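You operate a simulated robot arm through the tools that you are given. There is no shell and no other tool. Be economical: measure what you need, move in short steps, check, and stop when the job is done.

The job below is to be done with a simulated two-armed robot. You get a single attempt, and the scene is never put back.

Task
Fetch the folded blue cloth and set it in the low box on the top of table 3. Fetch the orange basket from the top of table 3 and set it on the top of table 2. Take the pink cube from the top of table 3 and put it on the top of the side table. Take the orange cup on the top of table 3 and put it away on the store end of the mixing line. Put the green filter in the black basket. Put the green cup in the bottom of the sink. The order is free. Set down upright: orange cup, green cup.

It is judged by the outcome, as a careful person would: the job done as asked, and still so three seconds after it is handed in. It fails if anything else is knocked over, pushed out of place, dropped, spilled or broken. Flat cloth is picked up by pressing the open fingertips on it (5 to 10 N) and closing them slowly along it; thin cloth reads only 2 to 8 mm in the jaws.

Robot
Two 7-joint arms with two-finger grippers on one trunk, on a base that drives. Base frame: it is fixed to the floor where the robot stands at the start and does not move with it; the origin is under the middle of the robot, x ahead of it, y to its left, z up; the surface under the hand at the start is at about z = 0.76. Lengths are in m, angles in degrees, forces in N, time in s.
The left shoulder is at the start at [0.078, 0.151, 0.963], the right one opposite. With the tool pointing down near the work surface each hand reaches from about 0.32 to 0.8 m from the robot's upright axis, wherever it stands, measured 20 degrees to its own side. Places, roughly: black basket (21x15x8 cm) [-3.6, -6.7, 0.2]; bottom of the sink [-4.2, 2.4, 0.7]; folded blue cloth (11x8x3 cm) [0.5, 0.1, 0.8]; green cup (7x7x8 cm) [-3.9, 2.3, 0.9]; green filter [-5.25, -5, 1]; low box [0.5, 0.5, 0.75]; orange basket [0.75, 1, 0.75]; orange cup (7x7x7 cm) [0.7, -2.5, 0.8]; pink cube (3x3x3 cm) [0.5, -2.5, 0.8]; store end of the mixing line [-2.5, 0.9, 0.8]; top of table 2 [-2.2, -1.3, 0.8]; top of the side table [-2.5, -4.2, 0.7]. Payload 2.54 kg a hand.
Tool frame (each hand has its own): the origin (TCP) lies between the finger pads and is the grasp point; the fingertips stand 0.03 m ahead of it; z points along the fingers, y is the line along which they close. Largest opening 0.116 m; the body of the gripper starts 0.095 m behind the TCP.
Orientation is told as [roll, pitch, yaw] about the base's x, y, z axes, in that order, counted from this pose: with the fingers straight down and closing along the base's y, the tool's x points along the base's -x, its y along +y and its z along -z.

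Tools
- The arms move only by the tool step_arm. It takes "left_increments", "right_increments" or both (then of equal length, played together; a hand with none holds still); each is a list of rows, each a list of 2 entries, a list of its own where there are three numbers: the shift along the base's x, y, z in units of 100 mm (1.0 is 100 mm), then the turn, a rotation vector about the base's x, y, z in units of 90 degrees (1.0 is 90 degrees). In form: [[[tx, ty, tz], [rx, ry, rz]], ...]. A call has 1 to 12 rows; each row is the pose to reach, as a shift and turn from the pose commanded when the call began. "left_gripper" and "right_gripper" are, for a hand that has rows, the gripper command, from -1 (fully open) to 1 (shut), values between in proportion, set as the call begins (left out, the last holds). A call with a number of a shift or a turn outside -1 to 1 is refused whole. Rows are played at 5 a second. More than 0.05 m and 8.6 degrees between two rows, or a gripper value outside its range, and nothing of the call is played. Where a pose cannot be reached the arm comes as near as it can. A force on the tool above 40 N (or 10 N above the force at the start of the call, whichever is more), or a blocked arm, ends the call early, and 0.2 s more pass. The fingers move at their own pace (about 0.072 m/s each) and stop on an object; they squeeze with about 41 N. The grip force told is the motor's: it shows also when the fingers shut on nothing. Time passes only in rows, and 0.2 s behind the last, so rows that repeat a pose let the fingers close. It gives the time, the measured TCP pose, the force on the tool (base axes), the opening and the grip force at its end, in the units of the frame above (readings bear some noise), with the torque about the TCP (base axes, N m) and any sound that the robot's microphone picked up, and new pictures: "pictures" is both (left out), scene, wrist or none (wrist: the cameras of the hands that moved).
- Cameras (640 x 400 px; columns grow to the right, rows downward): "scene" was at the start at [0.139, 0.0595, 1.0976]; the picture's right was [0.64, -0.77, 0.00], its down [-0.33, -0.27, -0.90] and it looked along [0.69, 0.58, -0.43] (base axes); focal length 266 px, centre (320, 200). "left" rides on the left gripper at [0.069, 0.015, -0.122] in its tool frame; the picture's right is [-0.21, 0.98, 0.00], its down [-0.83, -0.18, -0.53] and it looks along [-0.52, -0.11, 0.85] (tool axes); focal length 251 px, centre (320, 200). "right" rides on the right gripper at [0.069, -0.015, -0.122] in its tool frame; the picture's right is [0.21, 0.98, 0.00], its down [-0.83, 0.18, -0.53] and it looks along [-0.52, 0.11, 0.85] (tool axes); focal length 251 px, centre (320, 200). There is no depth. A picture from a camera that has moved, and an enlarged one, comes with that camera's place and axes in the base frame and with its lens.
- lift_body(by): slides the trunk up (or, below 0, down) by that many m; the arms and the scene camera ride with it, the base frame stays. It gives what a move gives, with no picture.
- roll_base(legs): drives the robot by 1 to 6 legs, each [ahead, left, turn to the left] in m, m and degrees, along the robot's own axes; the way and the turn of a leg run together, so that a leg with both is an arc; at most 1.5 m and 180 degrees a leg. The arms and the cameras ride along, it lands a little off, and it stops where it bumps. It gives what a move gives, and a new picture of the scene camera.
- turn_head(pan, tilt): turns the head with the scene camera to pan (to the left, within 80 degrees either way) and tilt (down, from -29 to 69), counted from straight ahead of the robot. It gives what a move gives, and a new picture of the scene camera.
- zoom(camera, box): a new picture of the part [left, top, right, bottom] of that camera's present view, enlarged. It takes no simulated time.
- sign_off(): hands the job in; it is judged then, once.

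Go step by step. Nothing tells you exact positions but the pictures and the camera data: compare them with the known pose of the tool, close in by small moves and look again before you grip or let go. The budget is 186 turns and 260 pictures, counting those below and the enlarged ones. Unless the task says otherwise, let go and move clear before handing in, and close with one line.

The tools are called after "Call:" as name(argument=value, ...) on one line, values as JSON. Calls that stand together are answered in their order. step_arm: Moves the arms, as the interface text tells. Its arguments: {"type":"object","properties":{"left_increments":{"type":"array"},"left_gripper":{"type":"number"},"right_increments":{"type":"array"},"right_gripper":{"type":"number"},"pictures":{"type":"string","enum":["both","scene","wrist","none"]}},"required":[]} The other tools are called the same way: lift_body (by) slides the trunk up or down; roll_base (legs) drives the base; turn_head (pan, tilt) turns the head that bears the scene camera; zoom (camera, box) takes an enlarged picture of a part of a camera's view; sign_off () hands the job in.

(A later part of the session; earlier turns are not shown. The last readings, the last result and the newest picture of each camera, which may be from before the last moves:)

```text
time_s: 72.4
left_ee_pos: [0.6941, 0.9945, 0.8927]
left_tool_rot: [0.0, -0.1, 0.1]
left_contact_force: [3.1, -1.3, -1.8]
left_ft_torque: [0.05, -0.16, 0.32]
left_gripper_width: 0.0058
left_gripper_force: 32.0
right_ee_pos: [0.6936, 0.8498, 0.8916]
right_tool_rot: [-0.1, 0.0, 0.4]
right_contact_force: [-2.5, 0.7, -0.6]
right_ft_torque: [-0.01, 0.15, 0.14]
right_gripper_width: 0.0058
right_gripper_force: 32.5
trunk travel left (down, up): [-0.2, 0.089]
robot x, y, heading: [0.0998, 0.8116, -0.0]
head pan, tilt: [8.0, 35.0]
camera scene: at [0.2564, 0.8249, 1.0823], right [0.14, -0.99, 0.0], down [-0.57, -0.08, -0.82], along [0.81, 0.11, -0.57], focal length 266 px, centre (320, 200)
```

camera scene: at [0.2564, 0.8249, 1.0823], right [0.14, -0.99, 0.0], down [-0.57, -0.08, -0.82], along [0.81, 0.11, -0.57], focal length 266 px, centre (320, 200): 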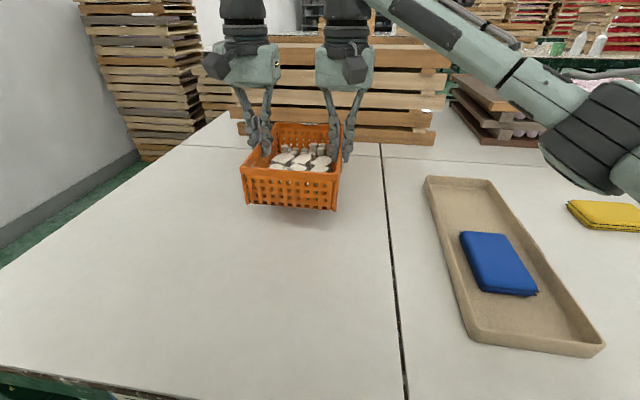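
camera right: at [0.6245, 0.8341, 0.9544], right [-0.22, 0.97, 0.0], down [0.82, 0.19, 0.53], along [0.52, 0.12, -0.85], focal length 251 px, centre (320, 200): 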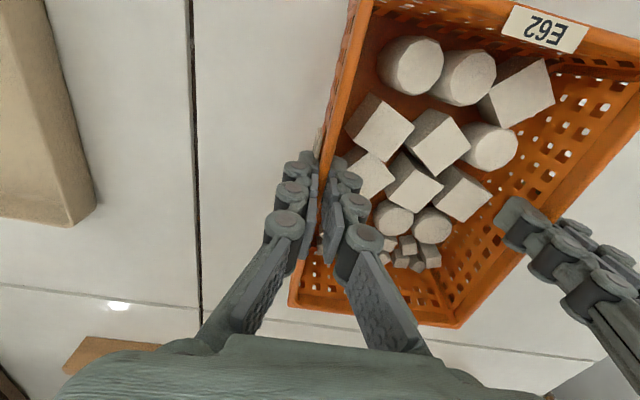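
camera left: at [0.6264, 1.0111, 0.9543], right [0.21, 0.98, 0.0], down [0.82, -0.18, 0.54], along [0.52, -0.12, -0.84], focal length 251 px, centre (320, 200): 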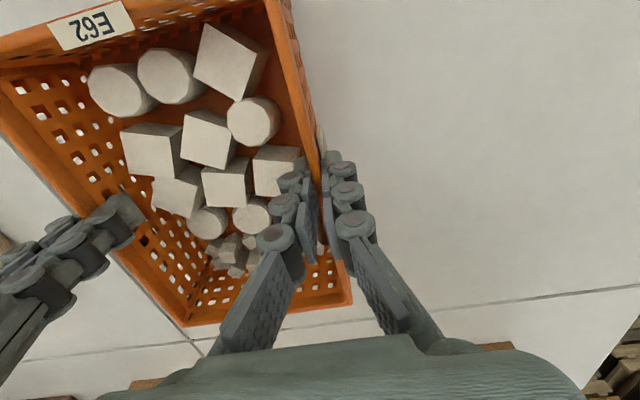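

The basket hangs level in both hands. I back away from the table, then look around to plan the way.

Call:
roll_base(legs=[[-0.75, 0, 0]])

Call:
turn_head(pan=-70, tilt=20)

```text
time_s: 76.5
left_ee_pos: [-0.0637, 0.9947, 0.8929]
left_tool_rot: [0.1, -0.1, 0.0]
left_contact_force: [3.8, 14.5, -1.5]
left_ft_torque: [0.38, -0.06, 0.33]
left_gripper_width: 0.0061
left_gripper_force: 32.5
right_ee_pos: [-0.063, 0.8485, 0.8918]
right_tool_rot: [-0.2, 0.0, 0.5]
right_contact_force: [-3.2, -13.7, -2.0]
right_ft_torque: [-0.28, 0.03, 0.22]
right_gripper_width: 0.0059
right_gripper_force: 32.2
trunk travel left (down, up): [-0.2, 0.089]
robot x, y, heading: [-0.6588, 0.8123, -0.1]
head pan, tilt: [8.0, 35.0]
camera scene: at [-0.502, 0.8245, 1.0823], right [0.14, -0.99, 0.0], down [-0.57, -0.08, -0.82], along [0.81, 0.11, -0.57], focal length 266 px, centre (320, 200)
```

scene: 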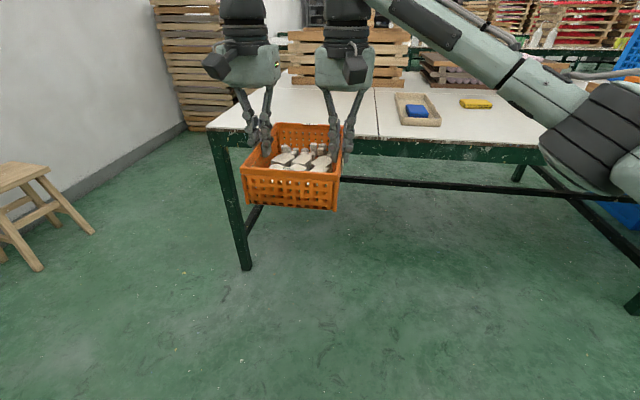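

```text
time_s: 78.0
left_ee_pos: [-0.0647, 0.9946, 0.8918]
left_tool_rot: [-0.1, -0.1, 0.1]
left_contact_force: [2.2, 1.0, -1.6]
left_ft_torque: [0.05, -0.05, 0.3]
left_gripper_width: 0.006
left_gripper_force: 32.3
right_ee_pos: [-0.0636, 0.8485, 0.8916]
right_tool_rot: [-0.2, 0.1, 0.3]
right_contact_force: [-2.2, -0.3, -1.8]
right_ft_torque: [0.02, 0.1, 0.06]
right_gripper_width: 0.0059
right_gripper_force: 32.3
trunk travel left (down, up): [-0.2, 0.089]
robot x, y, heading: [-0.6578, 0.815, 0.1]
head pan, tilt: [-70.0, 20.0]
camera scene: at [-0.5571, 0.7247, 1.1062], right [-0.94, -0.34, 0.0], down [-0.12, 0.32, -0.94], along [0.32, -0.88, -0.34], focal length 266 px, centre (320, 200)
```

scene: 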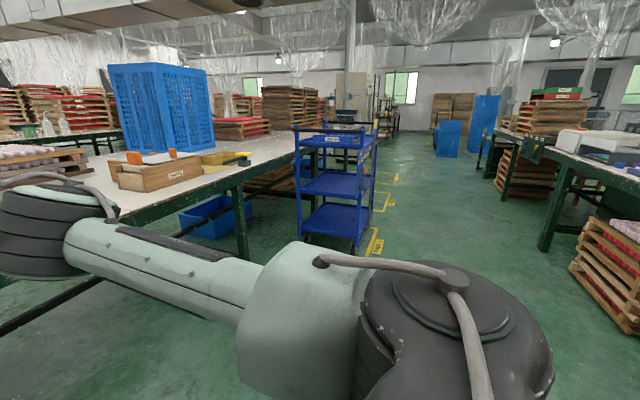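

The aisle is clear between the blue cart (x ≥ −0.3 at y ≈ −1.2) and the tables on the far side (x ≤ −1.65). I turn right in place and look at table 2.

Call:
roll_base(legs=[[0, 0, -60], [0, 0, -60]])

Call:
turn_head(pan=0, tilt=20)

```text
time_s: 83.8
left_ee_pos: [-0.7898, 0.2048, 0.8927]
left_tool_rot: [0.0, -0.1, -119.2]
left_contact_force: [0.6, -3.3, -1.8]
left_ft_torque: [-0.08, -0.03, 0.26]
left_gripper_width: 0.0061
left_gripper_force: 32.3
right_ee_pos: [-0.9176, 0.2758, 0.892]
right_tool_rot: [-0.1, 0.1, -119.1]
right_contact_force: [0.1, 3.2, -2.0]
right_ft_torque: [0.07, 0.0, 0.08]
right_gripper_width: 0.0058
right_gripper_force: 32.6
trunk travel left (down, up): [-0.2, 0.089]
robot x, y, heading: [-0.6591, 0.8104, -119.4]
head pan, tilt: [-70.0, 20.0]
camera scene: at [-0.7828, 0.7678, 1.1062], right [0.16, 0.99, 0.0], down [0.34, -0.06, -0.94], along [-0.93, 0.15, -0.34], focal length 266 px, centre (320, 200)
```

scene: 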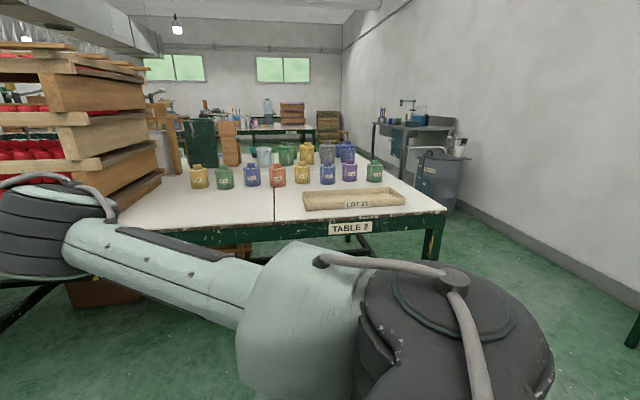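

```text
time_s: 85.2
left_ee_pos: [-0.7907, 0.2039, 0.8927]
left_tool_rot: [0.1, -0.1, -119.3]
left_contact_force: [-0.9, -1.3, -1.7]
left_ft_torque: [0.0, 0.02, 0.19]
left_gripper_width: 0.006
left_gripper_force: 32.4
right_ee_pos: [-0.9165, 0.2769, 0.891]
right_tool_rot: [-0.1, 0.2, -119.1]
right_contact_force: [1.8, 0.7, -1.5]
right_ft_torque: [0.06, -0.06, 0.0]
right_gripper_width: 0.0059
right_gripper_force: 32.4
trunk travel left (down, up): [-0.2, 0.089]
robot x, y, heading: [-0.6589, 0.8109, -119.3]
head pan, tilt: [0.0, 20.0]
camera scene: at [-0.7366, 0.6715, 1.1061], right [-0.87, 0.49, 0.0], down [0.17, 0.3, -0.94], along [-0.46, -0.82, -0.34], focal length 266 px, centre (320, 200)
```

scene: 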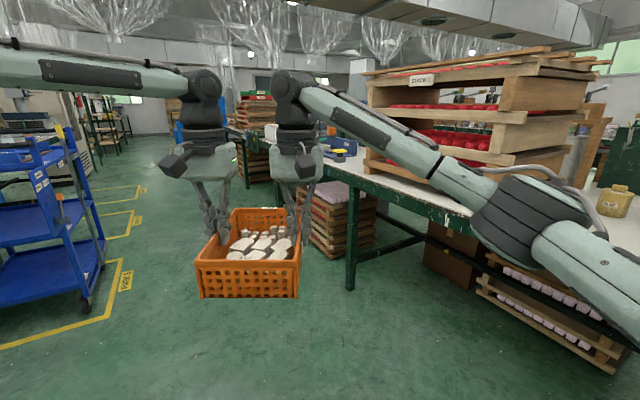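

Table 2 is the long table with its near edge at x ≈ −1.6. I zoom to find free surface on it.

Call:
zoom(camera="scene", box=[300, 90, 640, 300])

Call:
turn_head(pan=-45, tilt=20)

```text
1.88 times, centred on (470, 195) of scene
camera zoom: at [-0.7366, 0.6715, 1.1061], right [-0.87, 0.49, 0.0], down [0.17, 0.3, -0.94], along [-0.46, -0.82, -0.34], focal length 502 px, centre (38, 209)
```

zoom: 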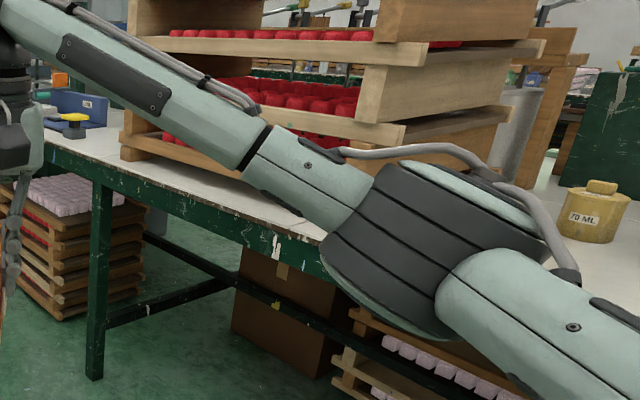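

```text
time_s: 86.3
left_ee_pos: [-0.7903, 0.2051, 0.8932]
left_tool_rot: [0.0, -0.1, -119.4]
left_contact_force: [-1.4, -2.1, -1.6]
left_ft_torque: [-0.09, 0.06, 0.24]
left_gripper_width: 0.0056
left_gripper_force: 32.6
right_ee_pos: [-0.9171, 0.2764, 0.8928]
right_tool_rot: [0.0, 0.2, -119.2]
right_contact_force: [1.0, 1.6, -1.0]
right_ft_torque: [0.11, -0.03, 0.09]
right_gripper_width: 0.0058
right_gripper_force: 32.4
trunk travel left (down, up): [-0.2, 0.089]
robot x, y, heading: [-0.6565, 0.8125, -119.4]
head pan, tilt: [-45.0, 20.0]
camera scene: at [-0.7805, 0.7274, 1.1062], right [-0.27, 0.96, 0.0], down [0.33, 0.09, -0.94], along [-0.9, -0.25, -0.34], focal length 266 px, centre (320, 200)
```

scene: 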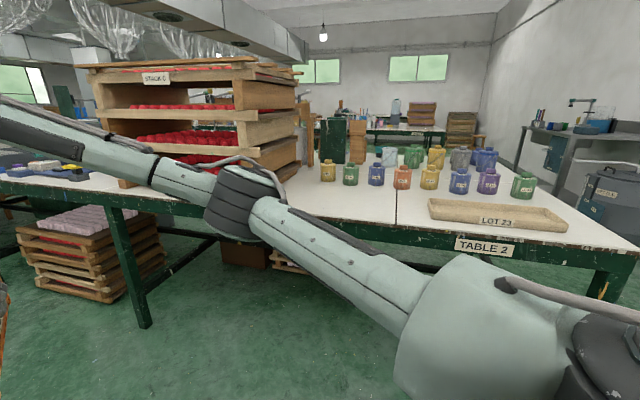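

Free strip here is too narrow in front of the bottles. I turn to face table 2 and slide along it toward y ≈ −0.6 to look for free surface.

Call:
roll_base(legs=[[0, 0, -60.6], [0, 1.3, 0]])

Call:
turn_head(pan=20, tilt=20)

```text
time_s: 101.8
left_ee_pos: [-1.2711, -0.6646, 0.8933]
left_tool_rot: [0.0, -0.2, 179.1]
left_contact_force: [-1.9, 0.4, -0.7]
left_ft_torque: [-0.01, 0.07, 0.24]
left_gripper_width: 0.0058
left_gripper_force: 32.7
right_ee_pos: [-1.268, -0.5167, 0.8906]
right_tool_rot: [0.0, 0.0, 179.3]
right_contact_force: [2.3, -0.4, -1.4]
right_ft_torque: [-0.03, -0.05, 0.02]
right_gripper_width: 0.006
right_gripper_force: 32.1
trunk travel left (down, up): [-0.2, 0.089]
robot x, y, heading: [-0.6768, -0.4931, 178.9]
head pan, tilt: [-45.0, 20.0]
camera scene: at [-0.8069, -0.4233, 1.1062], right [0.72, 0.69, 0.0], down [0.24, -0.25, -0.94], along [-0.65, 0.68, -0.34], focal length 266 px, centre (320, 200)
```

scene: 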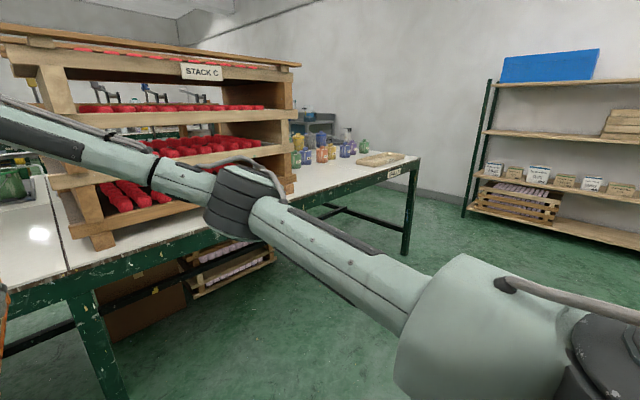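

```text
time_s: 103.2
left_ee_pos: [-1.2703, -0.6633, 0.8921]
left_tool_rot: [0.0, -0.1, 179.0]
left_contact_force: [-1.6, 0.1, -2.3]
left_ft_torque: [0.03, -0.03, 0.21]
left_gripper_width: 0.0058
left_gripper_force: 32.9
right_ee_pos: [-1.2686, -0.5179, 0.8925]
right_tool_rot: [-0.1, 0.0, 179.3]
right_contact_force: [1.3, -0.6, -1.9]
right_ft_torque: [-0.05, 0.02, 0.03]
right_gripper_width: 0.006
right_gripper_force: 32.6
trunk travel left (down, up): [-0.2, 0.089]
robot x, y, heading: [-0.6778, -0.4906, 178.9]
head pan, tilt: [20.0, 20.0]
camera scene: at [-0.8304, -0.5205, 1.1061], right [-0.32, 0.95, 0.0], down [0.32, 0.11, -0.94], along [-0.89, -0.3, -0.34], focal length 266 px, centre (320, 200)
```

scene: 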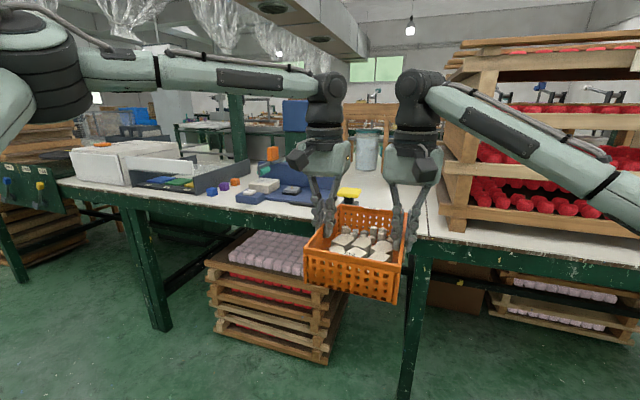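

Call:
zoom(camera="scene", box=[50, 120, 350, 240])

Call:
zoom(camera="scene", box=[280, 110, 480, 300])

```text
2.13 times, centred on (200, 180) of scene
camera zoom: at [-0.8304, -0.5205, 1.1061], right [-0.32, 0.95, 0.0], down [0.32, 0.11, -0.94], along [-0.89, -0.3, -0.34], focal length 568 px, centre (576, 243)
```

zoom: 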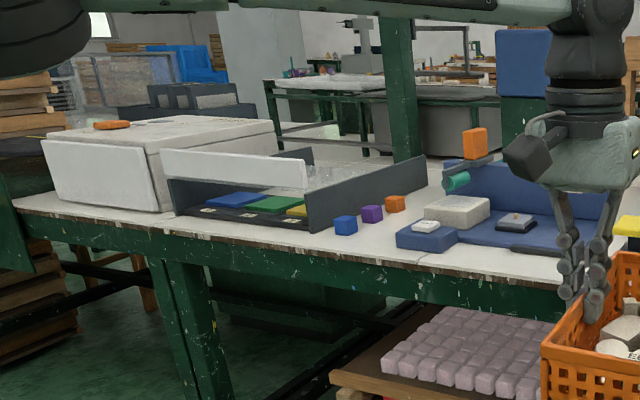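

```text
2.11 times, centred on (380, 205) of scene
camera zoom: at [-0.8304, -0.5205, 1.1061], right [-0.32, 0.95, 0.0], down [0.32, 0.11, -0.94], along [-0.89, -0.3, -0.34], focal length 561 px, centre (194, 190)
```

zoom: 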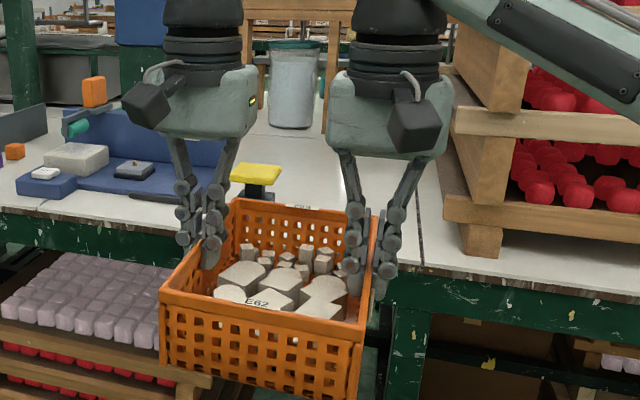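

There is a free strip on table 2 in front of the bottle row, between the crate stack and the tray, around y ≈ 0.55. I slide back there facing the table and measure it properly.

Call:
roll_base(legs=[[0, -1.14, 1]])

Call:
turn_head(pan=5, tilt=30)

```text
time_s: 114.7
left_ee_pos: [-1.2655, 0.4804, 0.8932]
left_tool_rot: [0.0, -0.1, -178.7]
left_contact_force: [-0.8, 1.1, -2.2]
left_ft_torque: [0.0, 0.03, 0.19]
left_gripper_width: 0.0059
left_gripper_force: 31.7
right_ee_pos: [-1.2686, 0.6263, 0.891]
right_tool_rot: [-0.1, 0.1, -178.5]
right_contact_force: [1.0, 0.1, -2.0]
right_ft_torque: [-0.03, -0.05, 0.0]
right_gripper_width: 0.0062
right_gripper_force: 32.2
trunk travel left (down, up): [-0.2, 0.089]
robot x, y, heading: [-0.676, 0.6773, -178.7]
head pan, tilt: [20.0, 20.0]
camera scene: at [-0.8309, 0.6411, 1.1061], right [-0.36, 0.93, 0.0], down [0.32, 0.12, -0.94], along [-0.88, -0.34, -0.34], focal length 266 px, centre (320, 200)
```

scene: 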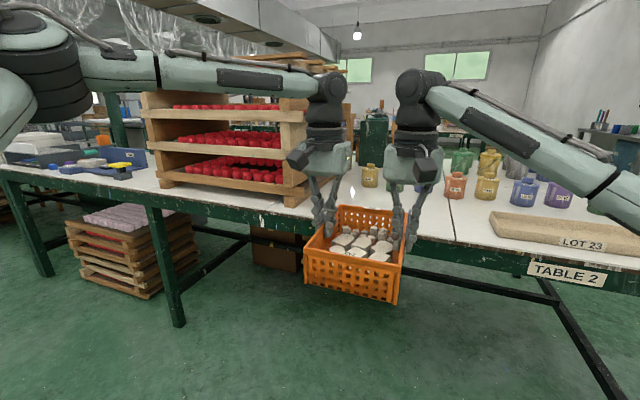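

```text
time_s: 115.4
left_ee_pos: [-1.2647, 0.4802, 0.892]
left_tool_rot: [-0.1, -0.1, -178.7]
left_contact_force: [-0.6, 0.2, -1.9]
left_ft_torque: [0.02, 0.0, 0.14]
left_gripper_width: 0.0059
left_gripper_force: 32.9
right_ee_pos: [-1.2694, 0.6255, 0.892]
right_tool_rot: [0.0, 0.1, -178.3]
right_contact_force: [0.9, -0.5, -2.3]
right_ft_torque: [-0.03, 0.0, 0.0]
right_gripper_width: 0.006
right_gripper_force: 32.2
trunk travel left (down, up): [-0.2, 0.089]
robot x, y, heading: [-0.676, 0.6736, -178.8]
head pan, tilt: [5.0, 30.0]
camera scene: at [-0.834, 0.6649, 1.0901], right [-0.11, 0.99, 0.0], down [0.5, 0.05, -0.87], along [-0.86, -0.09, -0.5], focal length 266 px, centre (320, 200)
```

scene: 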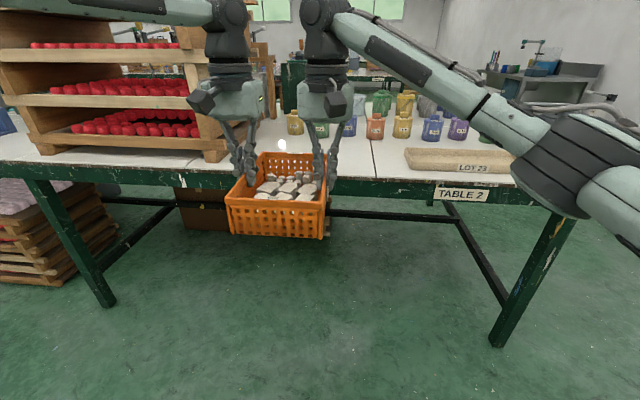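

The strip here runs from the edge at x ≈ −1.54 to the bottles at x ≈ −1.95: plenty. I drive ahead 0.44 m to bring the basket over it.

Call:
roll_base(legs=[[0.44, 0, 0]])

Call:
step_arm(left_increments=[[[0, 0, -0.1], [0, 0, 0]], [[0, 0, -0.2], [0, 0, 0]], [[0, 0, -0.3], [0, 0, 0]], [[0, 0, -0.4], [0, 0, 0]], [[0, 0, -0.48], [0, 0, 0]], [[0, 0, -0.53], [0, 0, 0]]], right_increments=[[[0, 0, -0.1], [0, 0, 0]], [[0, 0, -0.2], [0, 0, 0]], [[0, 0, -0.3], [0, 0, 0]], [[0, 0, -0.4], [0, 0, 0]], [[0, 0, -0.48], [0, 0, 0]], [[0, 0, -0.53], [0, 0, 0]]], pictures="scene")

```text
time_s: 118.1
left_ee_pos: [-1.6991, 0.467, 0.8936]
left_tool_rot: [0.0, -0.1, -178.4]
left_contact_force: [-0.6, 0.9, -1.9]
left_ft_torque: [0.01, 0.01, 0.14]
left_gripper_width: 0.0059
left_gripper_force: 32.4
right_ee_pos: [-1.7042, 0.6124, 0.8923]
right_tool_rot: [-0.1, 0.1, -178.1]
right_contact_force: [1.3, -0.6, -1.9]
right_ft_torque: [-0.01, -0.03, 0.0]
right_gripper_width: 0.0061
right_gripper_force: 33.0
trunk travel left (down, up): [-0.2, 0.089]
robot x, y, heading: [-1.1098, 0.6662, -178.3]
head pan, tilt: [5.0, 30.0]
camera scene: at [-1.269, 0.6535, 1.09], right [-0.11, 0.99, 0.0], down [0.5, 0.06, -0.87], along [-0.86, -0.1, -0.5], focal length 266 px, centre (320, 200)
```

scene: 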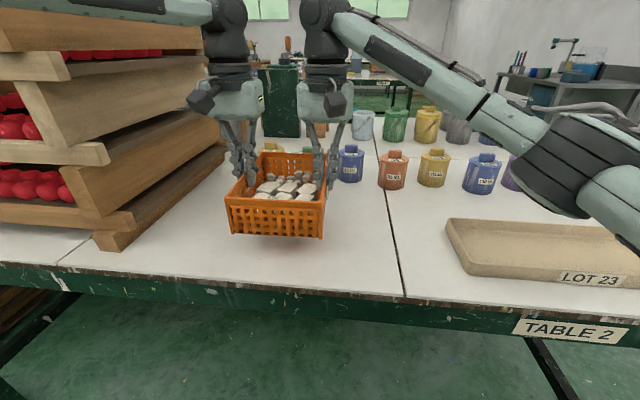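

```text
time_s: 119.5
left_ee_pos: [-1.6988, 0.4666, 0.8396]
left_tool_rot: [0.0, -0.1, -178.2]
left_contact_force: [-2.3, 5.4, -1.4]
left_ft_torque: [0.09, 0.02, 0.22]
left_gripper_width: 0.0059
left_gripper_force: 32.3
right_ee_pos: [-1.7028, 0.6121, 0.8382]
right_tool_rot: [-0.1, 0.0, -178.1]
right_contact_force: [1.7, -4.8, -2.0]
right_ft_torque: [-0.11, -0.08, 0.0]
right_gripper_width: 0.0061
right_gripper_force: 31.8
trunk travel left (down, up): [-0.2, 0.089]
robot x, y, heading: [-1.1063, 0.6668, -178.4]
head pan, tilt: [5.0, 30.0]
camera scene: at [-1.2688, 0.6535, 1.0901], right [-0.11, 0.99, 0.0], down [0.5, 0.06, -0.87], along [-0.86, -0.1, -0.5], focal length 266 px, centre (320, 200)
```

scene: 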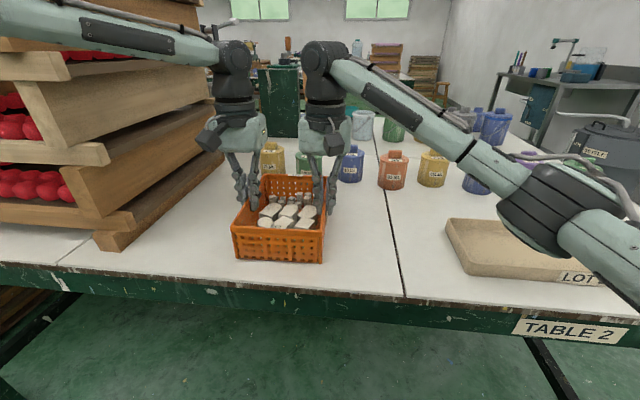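

The basket is 1 cm above the table, clear of everything. I lower the last bit in small steps.

Call:
step_arm(left_increments=[[[0, 0, -0.02], [0, 0, 0]], [[0, 0, -0.04], [0, 0, 0]], [[0, 0, -0.06], [0, 0, 0]], [[0, 0, -0.075], [0, 0, 0]]], right_increments=[[[0, 0, -0.02], [0, 0, 0]], [[0, 0, -0.04], [0, 0, 0]], [[0, 0, -0.06], [0, 0, 0]], [[0, 0, -0.075], [0, 0, 0]]], pictures="none")

```text
time_s: 120.5
left_ee_pos: [-1.701, 0.4662, 0.8321]
left_tool_rot: [0.0, -0.2, -178.4]
left_contact_force: [0.0, 6.1, -2.3]
left_ft_torque: [0.13, 0.72, 0.08]
left_gripper_width: 0.006
left_gripper_force: 32.3
right_ee_pos: [-1.7022, 0.6117, 0.8336]
right_tool_rot: [-0.1, 0.0, -178.1]
right_contact_force: [-1.1, -7.5, 4.2]
right_ft_torque: [-0.18, -0.37, -0.16]
right_gripper_width: 0.006
right_gripper_force: 32.8
trunk travel left (down, up): [-0.2, 0.089]
robot x, y, heading: [-1.1115, 0.6625, -178.4]
head pan, tilt: [5.0, 30.0]
```

It touches the table. I open both grippers a little and rise.

Call:
step_arm(left_increments=[[[0, 0, 0], [0, 0, 0]], [[0, 0, 0], [0, 0, 0]], [[0, 0, 0], [0, 0, 0]], [[0, 0, 0.2], [0, 0, 0]], [[0, 0, 0.5], [0, 0, 0]], [[0, 0, 0.9], [0, 0, 0]]], right_increments=[[[0, 0, 0], [0, 0, 0]], [[0, 0, 0], [0, 0, 0]], [[0, 0, 0], [0, 0, 0]], [[0, 0, 0.2], [0, 0, 0]], [[0, 0, 0.5], [0, 0, 0]], [[0, 0, 0.9], [0, 0, 0]]], left_gripper=0.45, right_gripper=0.45, pictures="both")

```text
time_s: 121.9
left_ee_pos: [-1.6992, 0.4664, 0.9213]
left_tool_rot: [0.0, -0.2, -178.4]
left_contact_force: [-0.3, 0.3, -0.8]
left_ft_torque: [0.03, 0.01, -0.01]
left_gripper_width: 0.032
left_gripper_force: 0.2
right_ee_pos: [-1.7029, 0.6132, 0.9229]
right_tool_rot: [-0.1, 0.0, -178.1]
right_contact_force: [0.2, 0.3, -0.1]
right_ft_torque: [-0.03, 0.0, 0.02]
right_gripper_width: 0.0316
right_gripper_force: 0.1
trunk travel left (down, up): [-0.2, 0.089]
robot x, y, heading: [-1.1084, 0.6653, -178.4]
head pan, tilt: [5.0, 30.0]
camera scene: at [-1.268, 0.6536, 1.0902], right [-0.11, 0.99, 0.0], down [0.5, 0.06, -0.87], along [-0.86, -0.1, -0.5], focal length 266 px, centre (320, 200)
camera right: at [-1.6342, 0.6306, 1.0435], right [0.25, -0.97, 0.0], down [-0.82, -0.21, 0.53], along [-0.52, -0.13, -0.85], focal length 251 px, centre (320, 200)
camera left: at [-1.6272, 0.4527, 1.0443], right [-0.19, -0.98, 0.0], down [-0.83, 0.16, 0.54], along [-0.53, 0.1, -0.84], focal length 251 px, centre (320, 200)
```

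scene: 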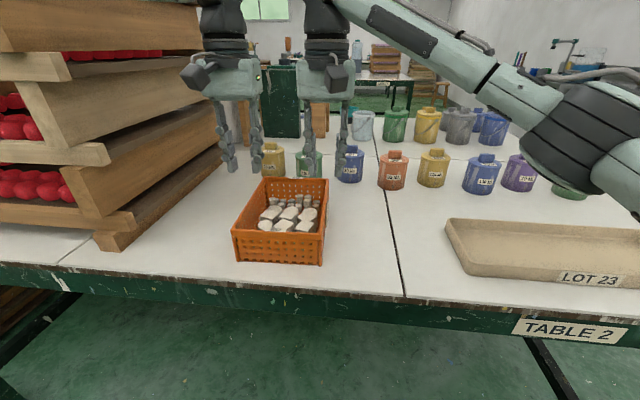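
right: 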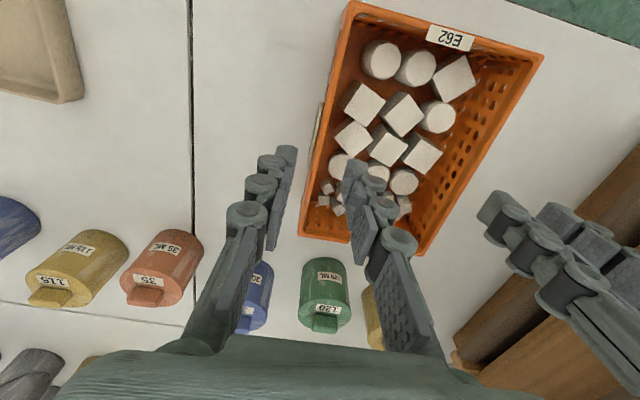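
left: 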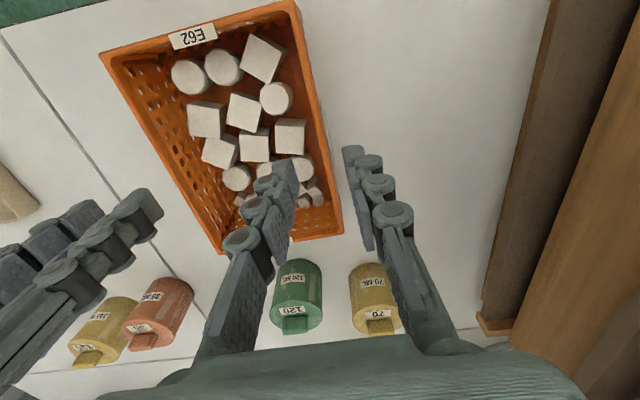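

The basket stands on table 2, contents in place. Before leaving I zoom in on the store end behind the bottles.

Call:
zoom(camera="scene", box=[240, 30, 640, 230])

Call:
turn_head(pan=-40, tilt=15)

```text
1.60 times, centred on (440, 130) of scene
camera zoom: at [-1.268, 0.6536, 1.0902], right [-0.11, 0.99, 0.0], down [0.5, 0.06, -0.87], along [-0.86, -0.1, -0.5], focal length 426 px, centre (128, 312)
```

zoom: 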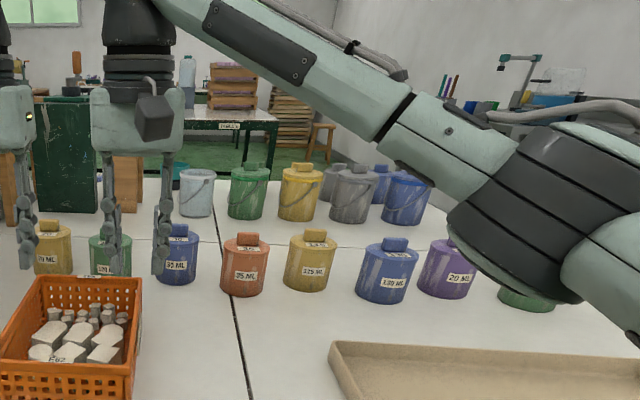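

```text
time_s: 123.0
left_ee_pos: [-1.6987, 0.4675, 0.9224]
left_tool_rot: [0.0, -0.1, -178.3]
left_contact_force: [-0.1, 0.7, -0.3]
left_ft_torque: [-0.05, 0.0, -0.01]
left_gripper_width: 0.0319
left_gripper_force: 0.0
right_ee_pos: [-1.7034, 0.6123, 0.9207]
right_tool_rot: [-0.1, 0.1, -178.1]
right_contact_force: [-0.5, -0.9, 0.0]
right_ft_torque: [0.02, -0.02, 0.04]
right_gripper_width: 0.0318
right_gripper_force: 0.1
trunk travel left (down, up): [-0.2, 0.089]
robot x, y, heading: [-1.1121, 0.6683, -178.6]
head pan, tilt: [-40.0, 15.0]
camera scene: at [-1.2518, 0.7219, 1.1143], right [0.62, 0.78, 0.0], down [0.2, -0.16, -0.97], along [-0.76, 0.6, -0.26], focal length 266 px, centre (320, 200)
```

scene: 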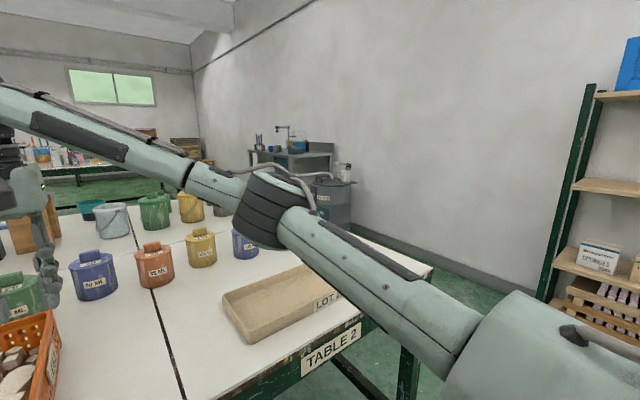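

The store end (pails near x −2.4, y 0.7–1.2) must be reached from the far side later. First the green cup and sink near the wall: I back off, slide to y ≈ 1.85, and drive past the table end.

Call:
roll_base(legs=[[-0.5, 0, -1.4], [0, -1.2, 0], [1.2, 0, 0]])

Call:
turn_head(pan=0, tilt=15)

```text
time_s: 143.2
left_ee_pos: [-2.4011, 1.6809, 0.9232]
left_tool_rot: [0.0, -0.1, -178.8]
left_contact_force: [0.1, 0.2, 0.4]
left_ft_torque: [0.03, -0.01, -0.02]
left_gripper_width: 0.0319
left_gripper_force: 0.1
right_ee_pos: [-2.4046, 1.8268, 0.9213]
right_tool_rot: [-0.1, 0.0, -178.5]
right_contact_force: [0.6, -0.1, -1.2]
right_ft_torque: [0.03, 0.03, 0.01]
right_gripper_width: 0.0319
right_gripper_force: 0.0
trunk travel left (down, up): [-0.2, 0.089]
robot x, y, heading: [-1.8128, 1.8753, -178.8]
head pan, tilt: [-40.0, 15.0]
camera scene: at [-1.9527, 1.9326, 1.1143], right [0.63, 0.78, 0.0], down [0.2, -0.16, -0.97], along [-0.75, 0.61, -0.26], focal length 266 px, centre (320, 200)
```

scene: 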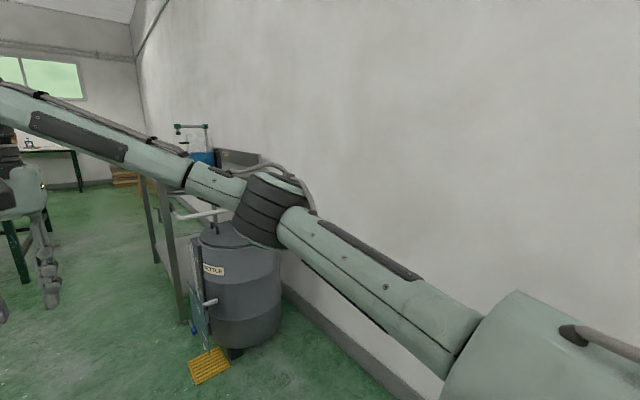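

```text
time_s: 144.2
left_ee_pos: [-2.4021, 1.68, 0.9215]
left_tool_rot: [0.0, 0.0, -178.9]
left_contact_force: [-0.1, -0.6, -0.2]
left_ft_torque: [-0.02, -0.02, -0.01]
left_gripper_width: 0.0321
left_gripper_force: 0.0
right_ee_pos: [-2.4049, 1.8266, 0.9204]
right_tool_rot: [-0.1, 0.1, -178.5]
right_contact_force: [0.0, -1.2, 0.3]
right_ft_torque: [0.02, -0.03, 0.01]
right_gripper_width: 0.0317
right_gripper_force: 0.1
trunk travel left (down, up): [-0.2, 0.089]
robot x, y, heading: [-1.8125, 1.8724, -178.8]
head pan, tilt: [0.0, 15.0]
camera scene: at [-1.9732, 1.8722, 1.1144], right [-0.02, 1.0, 0.0], down [0.26, 0.01, -0.97], along [-0.97, -0.02, -0.26], focal length 266 px, centre (320, 200)
```

scene: 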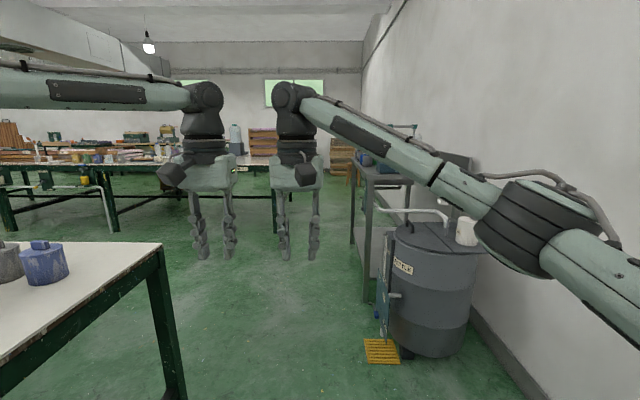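

The kettle drum stands at about (−3.1, 2.4) and the sink bench beyond it at x −3.5…−4.5, y ≥ 2.15. I raise the trunk for elbow clearance, shift to y ≈ 1.6 and pass between.

Call:
lift_body(by=0.085)

Call:
roll_base(legs=[[0, 0.27, -1.2], [1.2, 0, 0]])

Call:
turn_head(pan=-45, tilt=20)

```text
time_s: 145.4
left_ee_pos: [-2.4027, 1.6797, 1.0055]
left_tool_rot: [0.0, -0.1, -178.7]
left_contact_force: [-0.8, -0.2, 0.5]
left_ft_torque: [-0.02, -0.02, 0.0]
left_gripper_width: 0.0317
left_gripper_force: 0.1
right_ee_pos: [-2.4058, 1.8261, 1.0059]
right_tool_rot: [-0.1, 0.0, -178.6]
right_contact_force: [-0.3, 0.1, 0.0]
right_ft_torque: [0.0, -0.04, 0.0]
right_gripper_width: 0.0322
right_gripper_force: 0.0
trunk travel left (down, up): [-0.285, 0.004]
robot x, y, heading: [-1.8113, 1.8764, -179.1]
head pan, tilt: [0.0, 15.0]
```

```text
time_s: 154.3
left_ee_pos: [-3.6053, 1.4547, 1.0071]
left_tool_rot: [0.0, 0.0, 178.9]
left_contact_force: [-1.0, 0.5, 0.0]
left_ft_torque: [0.01, -0.04, -0.02]
left_gripper_width: 0.0321
left_gripper_force: 0.1
right_ee_pos: [-3.6023, 1.6018, 1.0059]
right_tool_rot: [-0.1, 0.0, 179.0]
right_contact_force: [-0.1, -1.5, -0.1]
right_ft_torque: [0.03, -0.02, -0.02]
right_gripper_width: 0.032
right_gripper_force: 0.0
trunk travel left (down, up): [-0.285, 0.004]
robot x, y, heading: [-3.0088, 1.6256, 178.9]
head pan, tilt: [0.0, 15.0]
camera scene: at [-3.169, 1.6285, 1.1993], right [0.02, 1.0, 0.0], down [0.26, -0.01, -0.97], along [-0.97, 0.02, -0.26], focal length 266 px, centre (320, 200)
```

scene: 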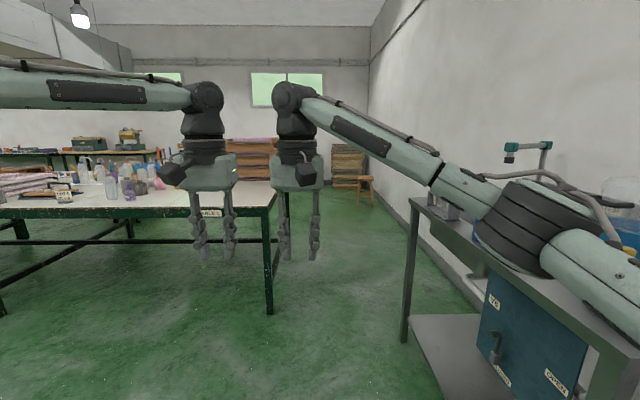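

```text
time_s: 155.4
left_ee_pos: [-3.6051, 1.4557, 1.0071]
left_tool_rot: [0.0, 0.0, 178.8]
left_contact_force: [0.3, -1.3, -0.4]
left_ft_torque: [-0.01, 0.02, -0.01]
left_gripper_width: 0.0319
left_gripper_force: 0.0
right_ee_pos: [-3.6015, 1.6021, 1.007]
right_tool_rot: [0.0, 0.0, 179.0]
right_contact_force: [-0.3, -0.5, 0.1]
right_ft_torque: [-0.02, -0.03, 0.02]
right_gripper_width: 0.0319
right_gripper_force: 0.0
trunk travel left (down, up): [-0.285, 0.004]
robot x, y, heading: [-3.0068, 1.6216, 178.4]
head pan, tilt: [-45.0, 20.0]
camera scene: at [-3.1399, 1.6936, 1.1912], right [0.72, 0.69, 0.0], down [0.24, -0.25, -0.94], along [-0.65, 0.68, -0.34], focal length 266 px, centre (320, 200)
```

scene: 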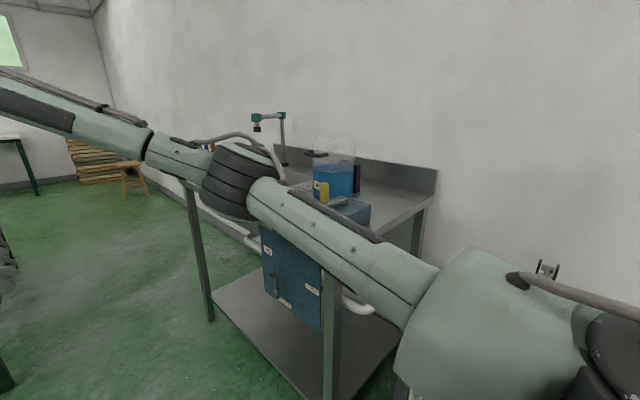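

The bench holds a jug, a tap and the sink. I keep distance: shift back to y ≈ 1.35, go ahead to x ≈ −3.7, then turn to face the bench.

Call:
roll_base(legs=[[0, 0.25, 1.6], [0.7, 0, 0], [0, 0, -90]])

Call:
turn_head(pan=10, tilt=25)

```text
time_s: 156.6
left_ee_pos: [-3.6061, 1.4206, 1.007]
left_tool_rot: [-0.1, -0.1, 179.2]
left_contact_force: [0.0, -0.6, 0.9]
left_ft_torque: [-0.01, -0.01, -0.03]
left_gripper_width: 0.032
left_gripper_force: 0.0
right_ee_pos: [-3.6029, 1.5668, 1.0054]
right_tool_rot: [-0.1, 0.1, 179.6]
right_contact_force: [-0.5, -0.7, -0.8]
right_ft_torque: [0.03, 0.0, 0.01]
right_gripper_width: 0.0317
right_gripper_force: 0.1
trunk travel left (down, up): [-0.285, 0.004]
robot x, y, heading: [-3.0119, 1.5981, 179.1]
head pan, tilt: [-45.0, 20.0]
stopped in leg 1: the robot was blocked; the commanded pose is now the measured one
camera scene: at [-3.1426, 1.6637, 1.1912], right [0.72, 0.7, 0.0], down [0.24, -0.25, -0.94], along [-0.66, 0.67, -0.34], focal length 266 px, centre (320, 200)
```

scene: 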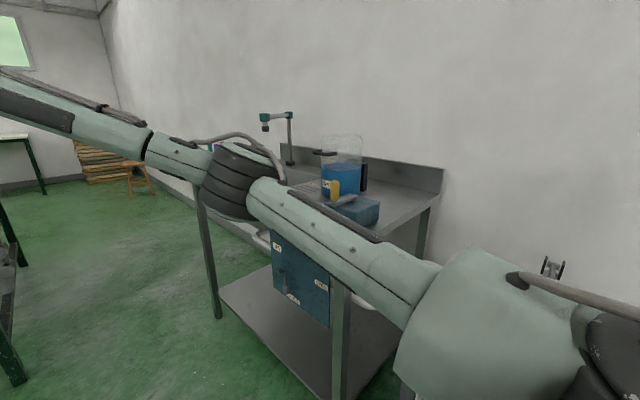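

```text
time_s: 157.9
left_ee_pos: [-3.605, 1.4209, 1.0074]
left_tool_rot: [0.0, -0.1, 179.1]
left_contact_force: [0.1, -1.2, -0.6]
left_ft_torque: [-0.01, 0.01, -0.02]
left_gripper_width: 0.0321
left_gripper_force: 0.1
right_ee_pos: [-3.6033, 1.5671, 1.0071]
right_tool_rot: [-0.1, 0.0, 179.6]
right_contact_force: [0.5, -0.1, 0.7]
right_ft_torque: [-0.03, -0.04, 0.03]
right_gripper_width: 0.032
right_gripper_force: 0.1
trunk travel left (down, up): [-0.285, 0.004]
robot x, y, heading: [-3.0111, 1.6008, 179.0]
head pan, tilt: [10.0, 25.0]
camera scene: at [-3.1684, 1.5822, 1.1831], right [-0.16, 0.99, 0.0], down [0.42, 0.07, -0.91], along [-0.89, -0.14, -0.42], focal length 266 px, centre (320, 200)
```

scene: 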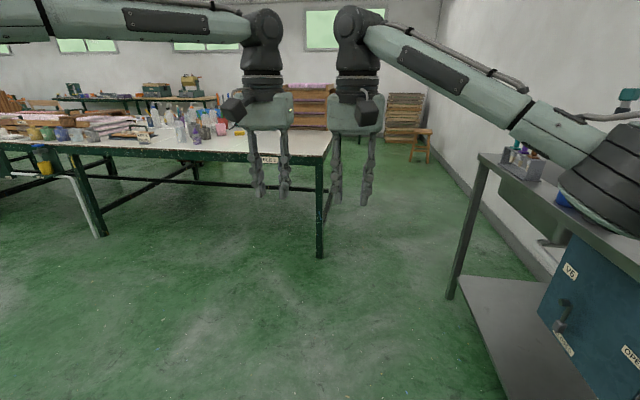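

The base touched table 2's end while sliding sideways, so I go ahead first, then turn.

Call:
roll_base(legs=[[0.05, -0.03, 0], [0.65, 0, 0], [0, 0.25, 0], [0, 0, -89]])

Call:
turn_head(pan=10, tilt=25)

```text
time_s: 168.4
left_ee_pos: [-3.9044, 1.9692, 1.0074]
left_tool_rot: [0.0, -0.1, 92.2]
left_contact_force: [-0.6, -0.2, 0.4]
left_ft_torque: [0.0, -0.01, 0.02]
left_gripper_width: 0.0318
left_gripper_force: 0.1
right_ee_pos: [-3.7565, 1.9738, 1.0077]
right_tool_rot: [0.0, 0.0, 92.5]
right_contact_force: [-0.6, -0.2, -0.4]
right_ft_torque: [-0.01, 0.02, -0.01]
right_gripper_width: 0.0317
right_gripper_force: 0.0
trunk travel left (down, up): [-0.285, 0.004]
robot x, y, heading: [-3.6997, 1.3834, 91.8]
head pan, tilt: [10.0, 25.0]
camera scene: at [-3.7209, 1.5419, 1.1831], right [0.98, 0.21, 0.0], down [0.09, -0.41, -0.91], along [-0.19, 0.89, -0.42], focal length 266 px, centre (320, 200)
```

scene: 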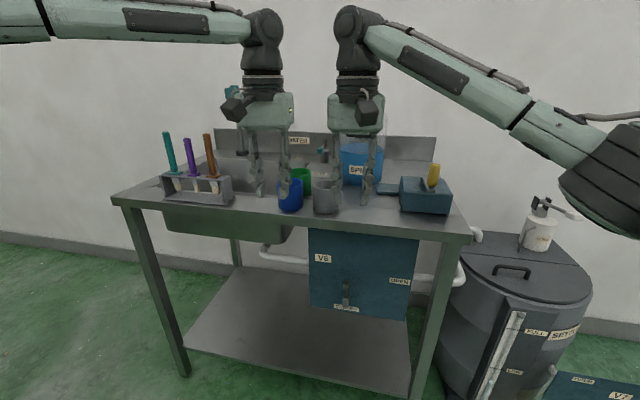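

```text
time_s: 169.0
left_ee_pos: [-3.9039, 1.9695, 1.007]
left_tool_rot: [0.1, -0.1, 92.2]
left_contact_force: [0.6, -0.2, -0.5]
left_ft_torque: [0.0, -0.01, 0.0]
left_gripper_width: 0.0317
left_gripper_force: 0.0
right_ee_pos: [-3.7584, 1.9737, 1.007]
right_tool_rot: [0.0, 0.1, 92.5]
right_contact_force: [0.5, 0.1, 0.0]
right_ft_torque: [-0.02, 0.04, 0.01]
right_gripper_width: 0.0319
right_gripper_force: 0.1
trunk travel left (down, up): [-0.285, 0.004]
robot x, y, heading: [-3.6983, 1.3772, 91.9]
head pan, tilt: [10.0, 25.0]
camera scene: at [-3.721, 1.5419, 1.1831], right [0.98, 0.21, 0.0], down [0.09, -0.41, -0.91], along [-0.19, 0.89, -0.42], focal length 266 px, centre (320, 200)
```

scene: 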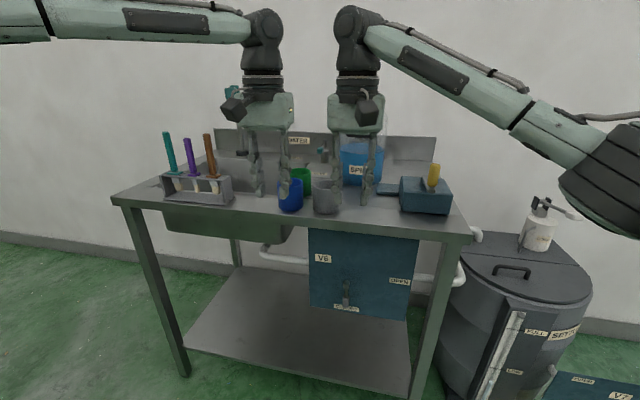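

Call:
zoom(camera="scene", box=[120, 110, 460, 250])

Call:
step_arm(left_increments=[[[-0.35, 0, 0.3], [0, 0, 0]], [[-0.7, 0, 0.6], [0, 0, 0]], [[-0.9, 0, 0.6], [0, 0, 0]]], right_increments=[[[0.3, 0, 0.3], [0, 0, 0]], [[0.6, -0.3, 0.5], [0, 0, 0]], [[0.9, -0.5, 0.5], [0, 0, 0]]], left_gripper=-1, pictures="both")

```text
1.88 times, centred on (290, 180) of scene
camera zoom: at [-3.721, 1.5419, 1.1831], right [0.98, 0.21, 0.0], down [0.09, -0.41, -0.91], along [-0.19, 0.89, -0.42], focal length 502 px, centre (376, 238)
```

zoom: 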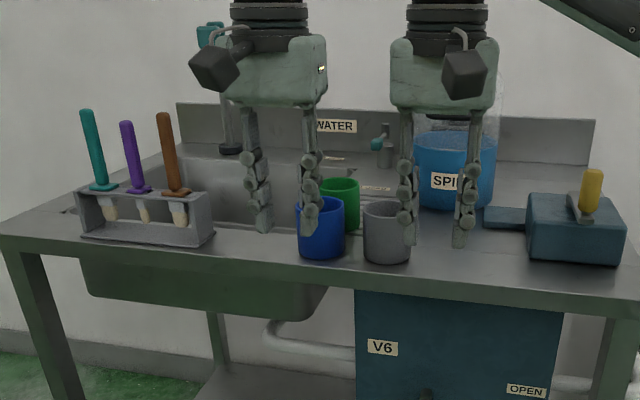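

```text
time_s: 169.8
left_ee_pos: [-3.9935, 1.969, 1.0678]
left_tool_rot: [0.0, -0.1, 92.0]
left_contact_force: [-0.2, 0.2, 0.7]
left_ft_torque: [-0.04, 0.0, 0.01]
left_gripper_width: 0.1159
left_gripper_force: 0.0
right_ee_pos: [-3.6667, 1.9256, 1.0549]
right_tool_rot: [-0.1, 0.1, 92.6]
right_contact_force: [-0.6, -0.7, -0.1]
right_ft_torque: [0.03, 0.02, 0.01]
right_gripper_width: 0.0318
right_gripper_force: 0.1
trunk travel left (down, up): [-0.285, 0.004]
robot x, y, heading: [-3.6987, 1.3835, 92.1]
head pan, tilt: [10.0, 25.0]
camera scene: at [-3.7206, 1.5418, 1.1831], right [0.98, 0.21, 0.0], down [0.09, -0.41, -0.91], along [-0.19, 0.89, -0.42], focal length 266 px, centre (320, 200)
camera right: at [-3.6479, 1.8578, 1.1766], right [-0.97, -0.26, 0.0], down [-0.22, 0.82, 0.53], along [-0.14, 0.52, -0.85], focal length 251 px, centre (320, 200)
camera left: at [-4.0048, 1.8989, 1.1903], right [-0.98, 0.18, 0.0], down [0.15, 0.83, 0.54], along [0.1, 0.53, -0.84], focal length 251 px, centre (320, 200)
```

scene: 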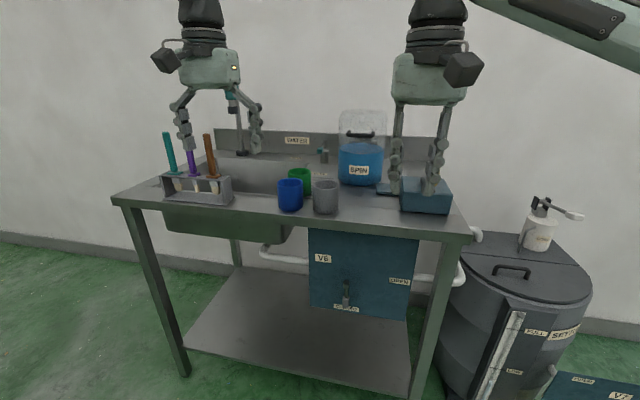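
right: 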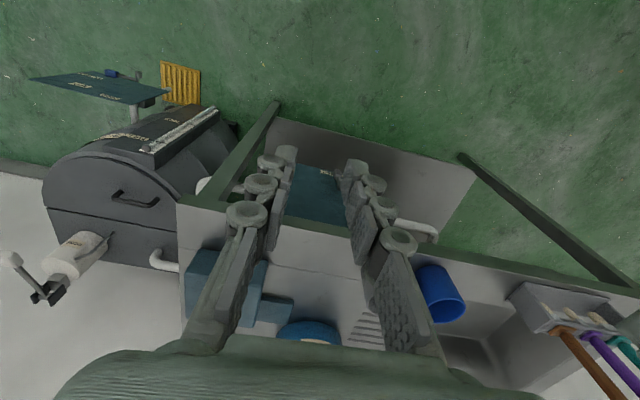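
left: 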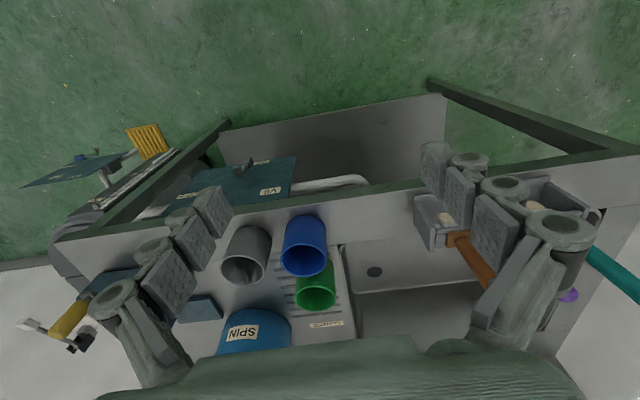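

Green cup: rim centre near (−3.936, 2.25, 0.93), standing behind the blue cup; sink opening from x ≈ −3.99 leftward, y ≥ 2.2. I'll use the right hand (the brush rack is on the left). I raise and withdraw the left hand, then shift the base.

Call:
step_arm(left_increments=[[[0.2, -0.3, 0.3], [0, 0, 0]], [[0.4, -0.6, 0.6], [0, 0, 0]], [[0.5, -1.0, 0.9], [0, 0, 0]]], right_increments=[[[0, 0, 0.15], [0, 0, 0]], [[0, -0.1, 0.3], [0, 0, 0]], [[0, -0.2, 0.3], [0, 0, 0]]], right_gripper=-1, pictures="none")

Call:
roll_base(legs=[[0, 0.22, -2], [0.24, 0, 0]])

Call:
zoom(camera="right", box=[0, 0, 640, 400])

```text
refused: row 3 steps farther than a row can; nothing moved
```

```text
time_s: 174.0
left_ee_pos: [-4.1981, 2.216, 1.0686]
left_tool_rot: [0.0, -0.1, 90.1]
left_contact_force: [0.0, 0.0, -0.7]
left_ft_torque: [-0.02, -0.02, 0.0]
left_gripper_width: 0.1159
left_gripper_force: 0.0
right_ee_pos: [-3.873, 2.1606, 1.0549]
right_tool_rot: [0.0, 0.1, 90.4]
right_contact_force: [-0.2, 0.2, -0.1]
right_ft_torque: [-0.04, 0.03, 0.0]
right_gripper_width: 0.0317
right_gripper_force: 0.1
trunk travel left (down, up): [-0.285, 0.004]
robot x, y, heading: [-3.9206, 1.6197, 90.4]
head pan, tilt: [10.0, 25.0]
camera scene: at [-3.9399, 1.7785, 1.183], right [0.98, 0.18, 0.0], down [0.07, -0.42, -0.91], along [-0.16, 0.89, -0.42], focal length 266 px, centre (320, 200)
```

scene: 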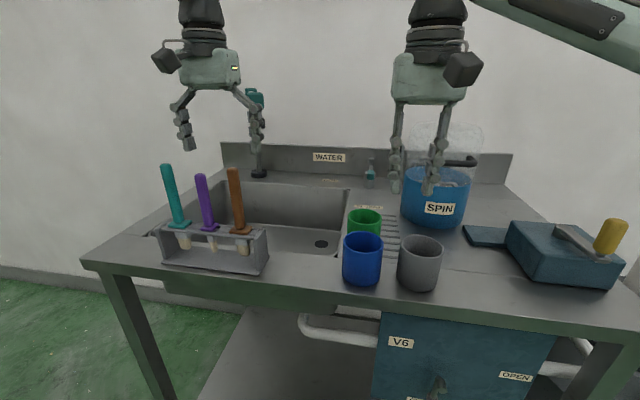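

```text
1.00 times, centred on (320, 200) of right (not enlarged: the box is as wide or as high as the picture)
camera zoom: at [-3.8566, 2.0922, 1.1764], right [-0.97, -0.22, 0.0], down [-0.19, 0.82, 0.53], along [-0.12, 0.52, -0.85], focal length 251 px, centre (320, 200)
```

zoom: 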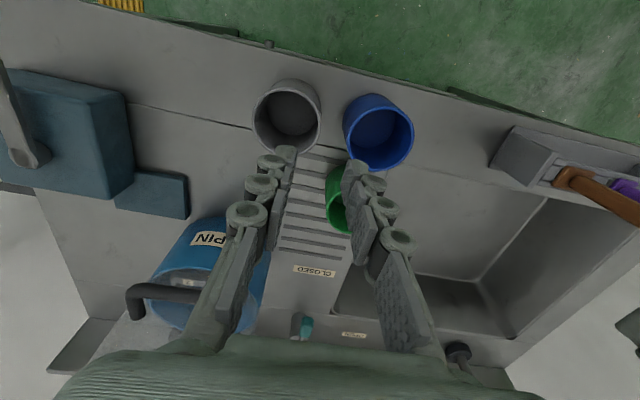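

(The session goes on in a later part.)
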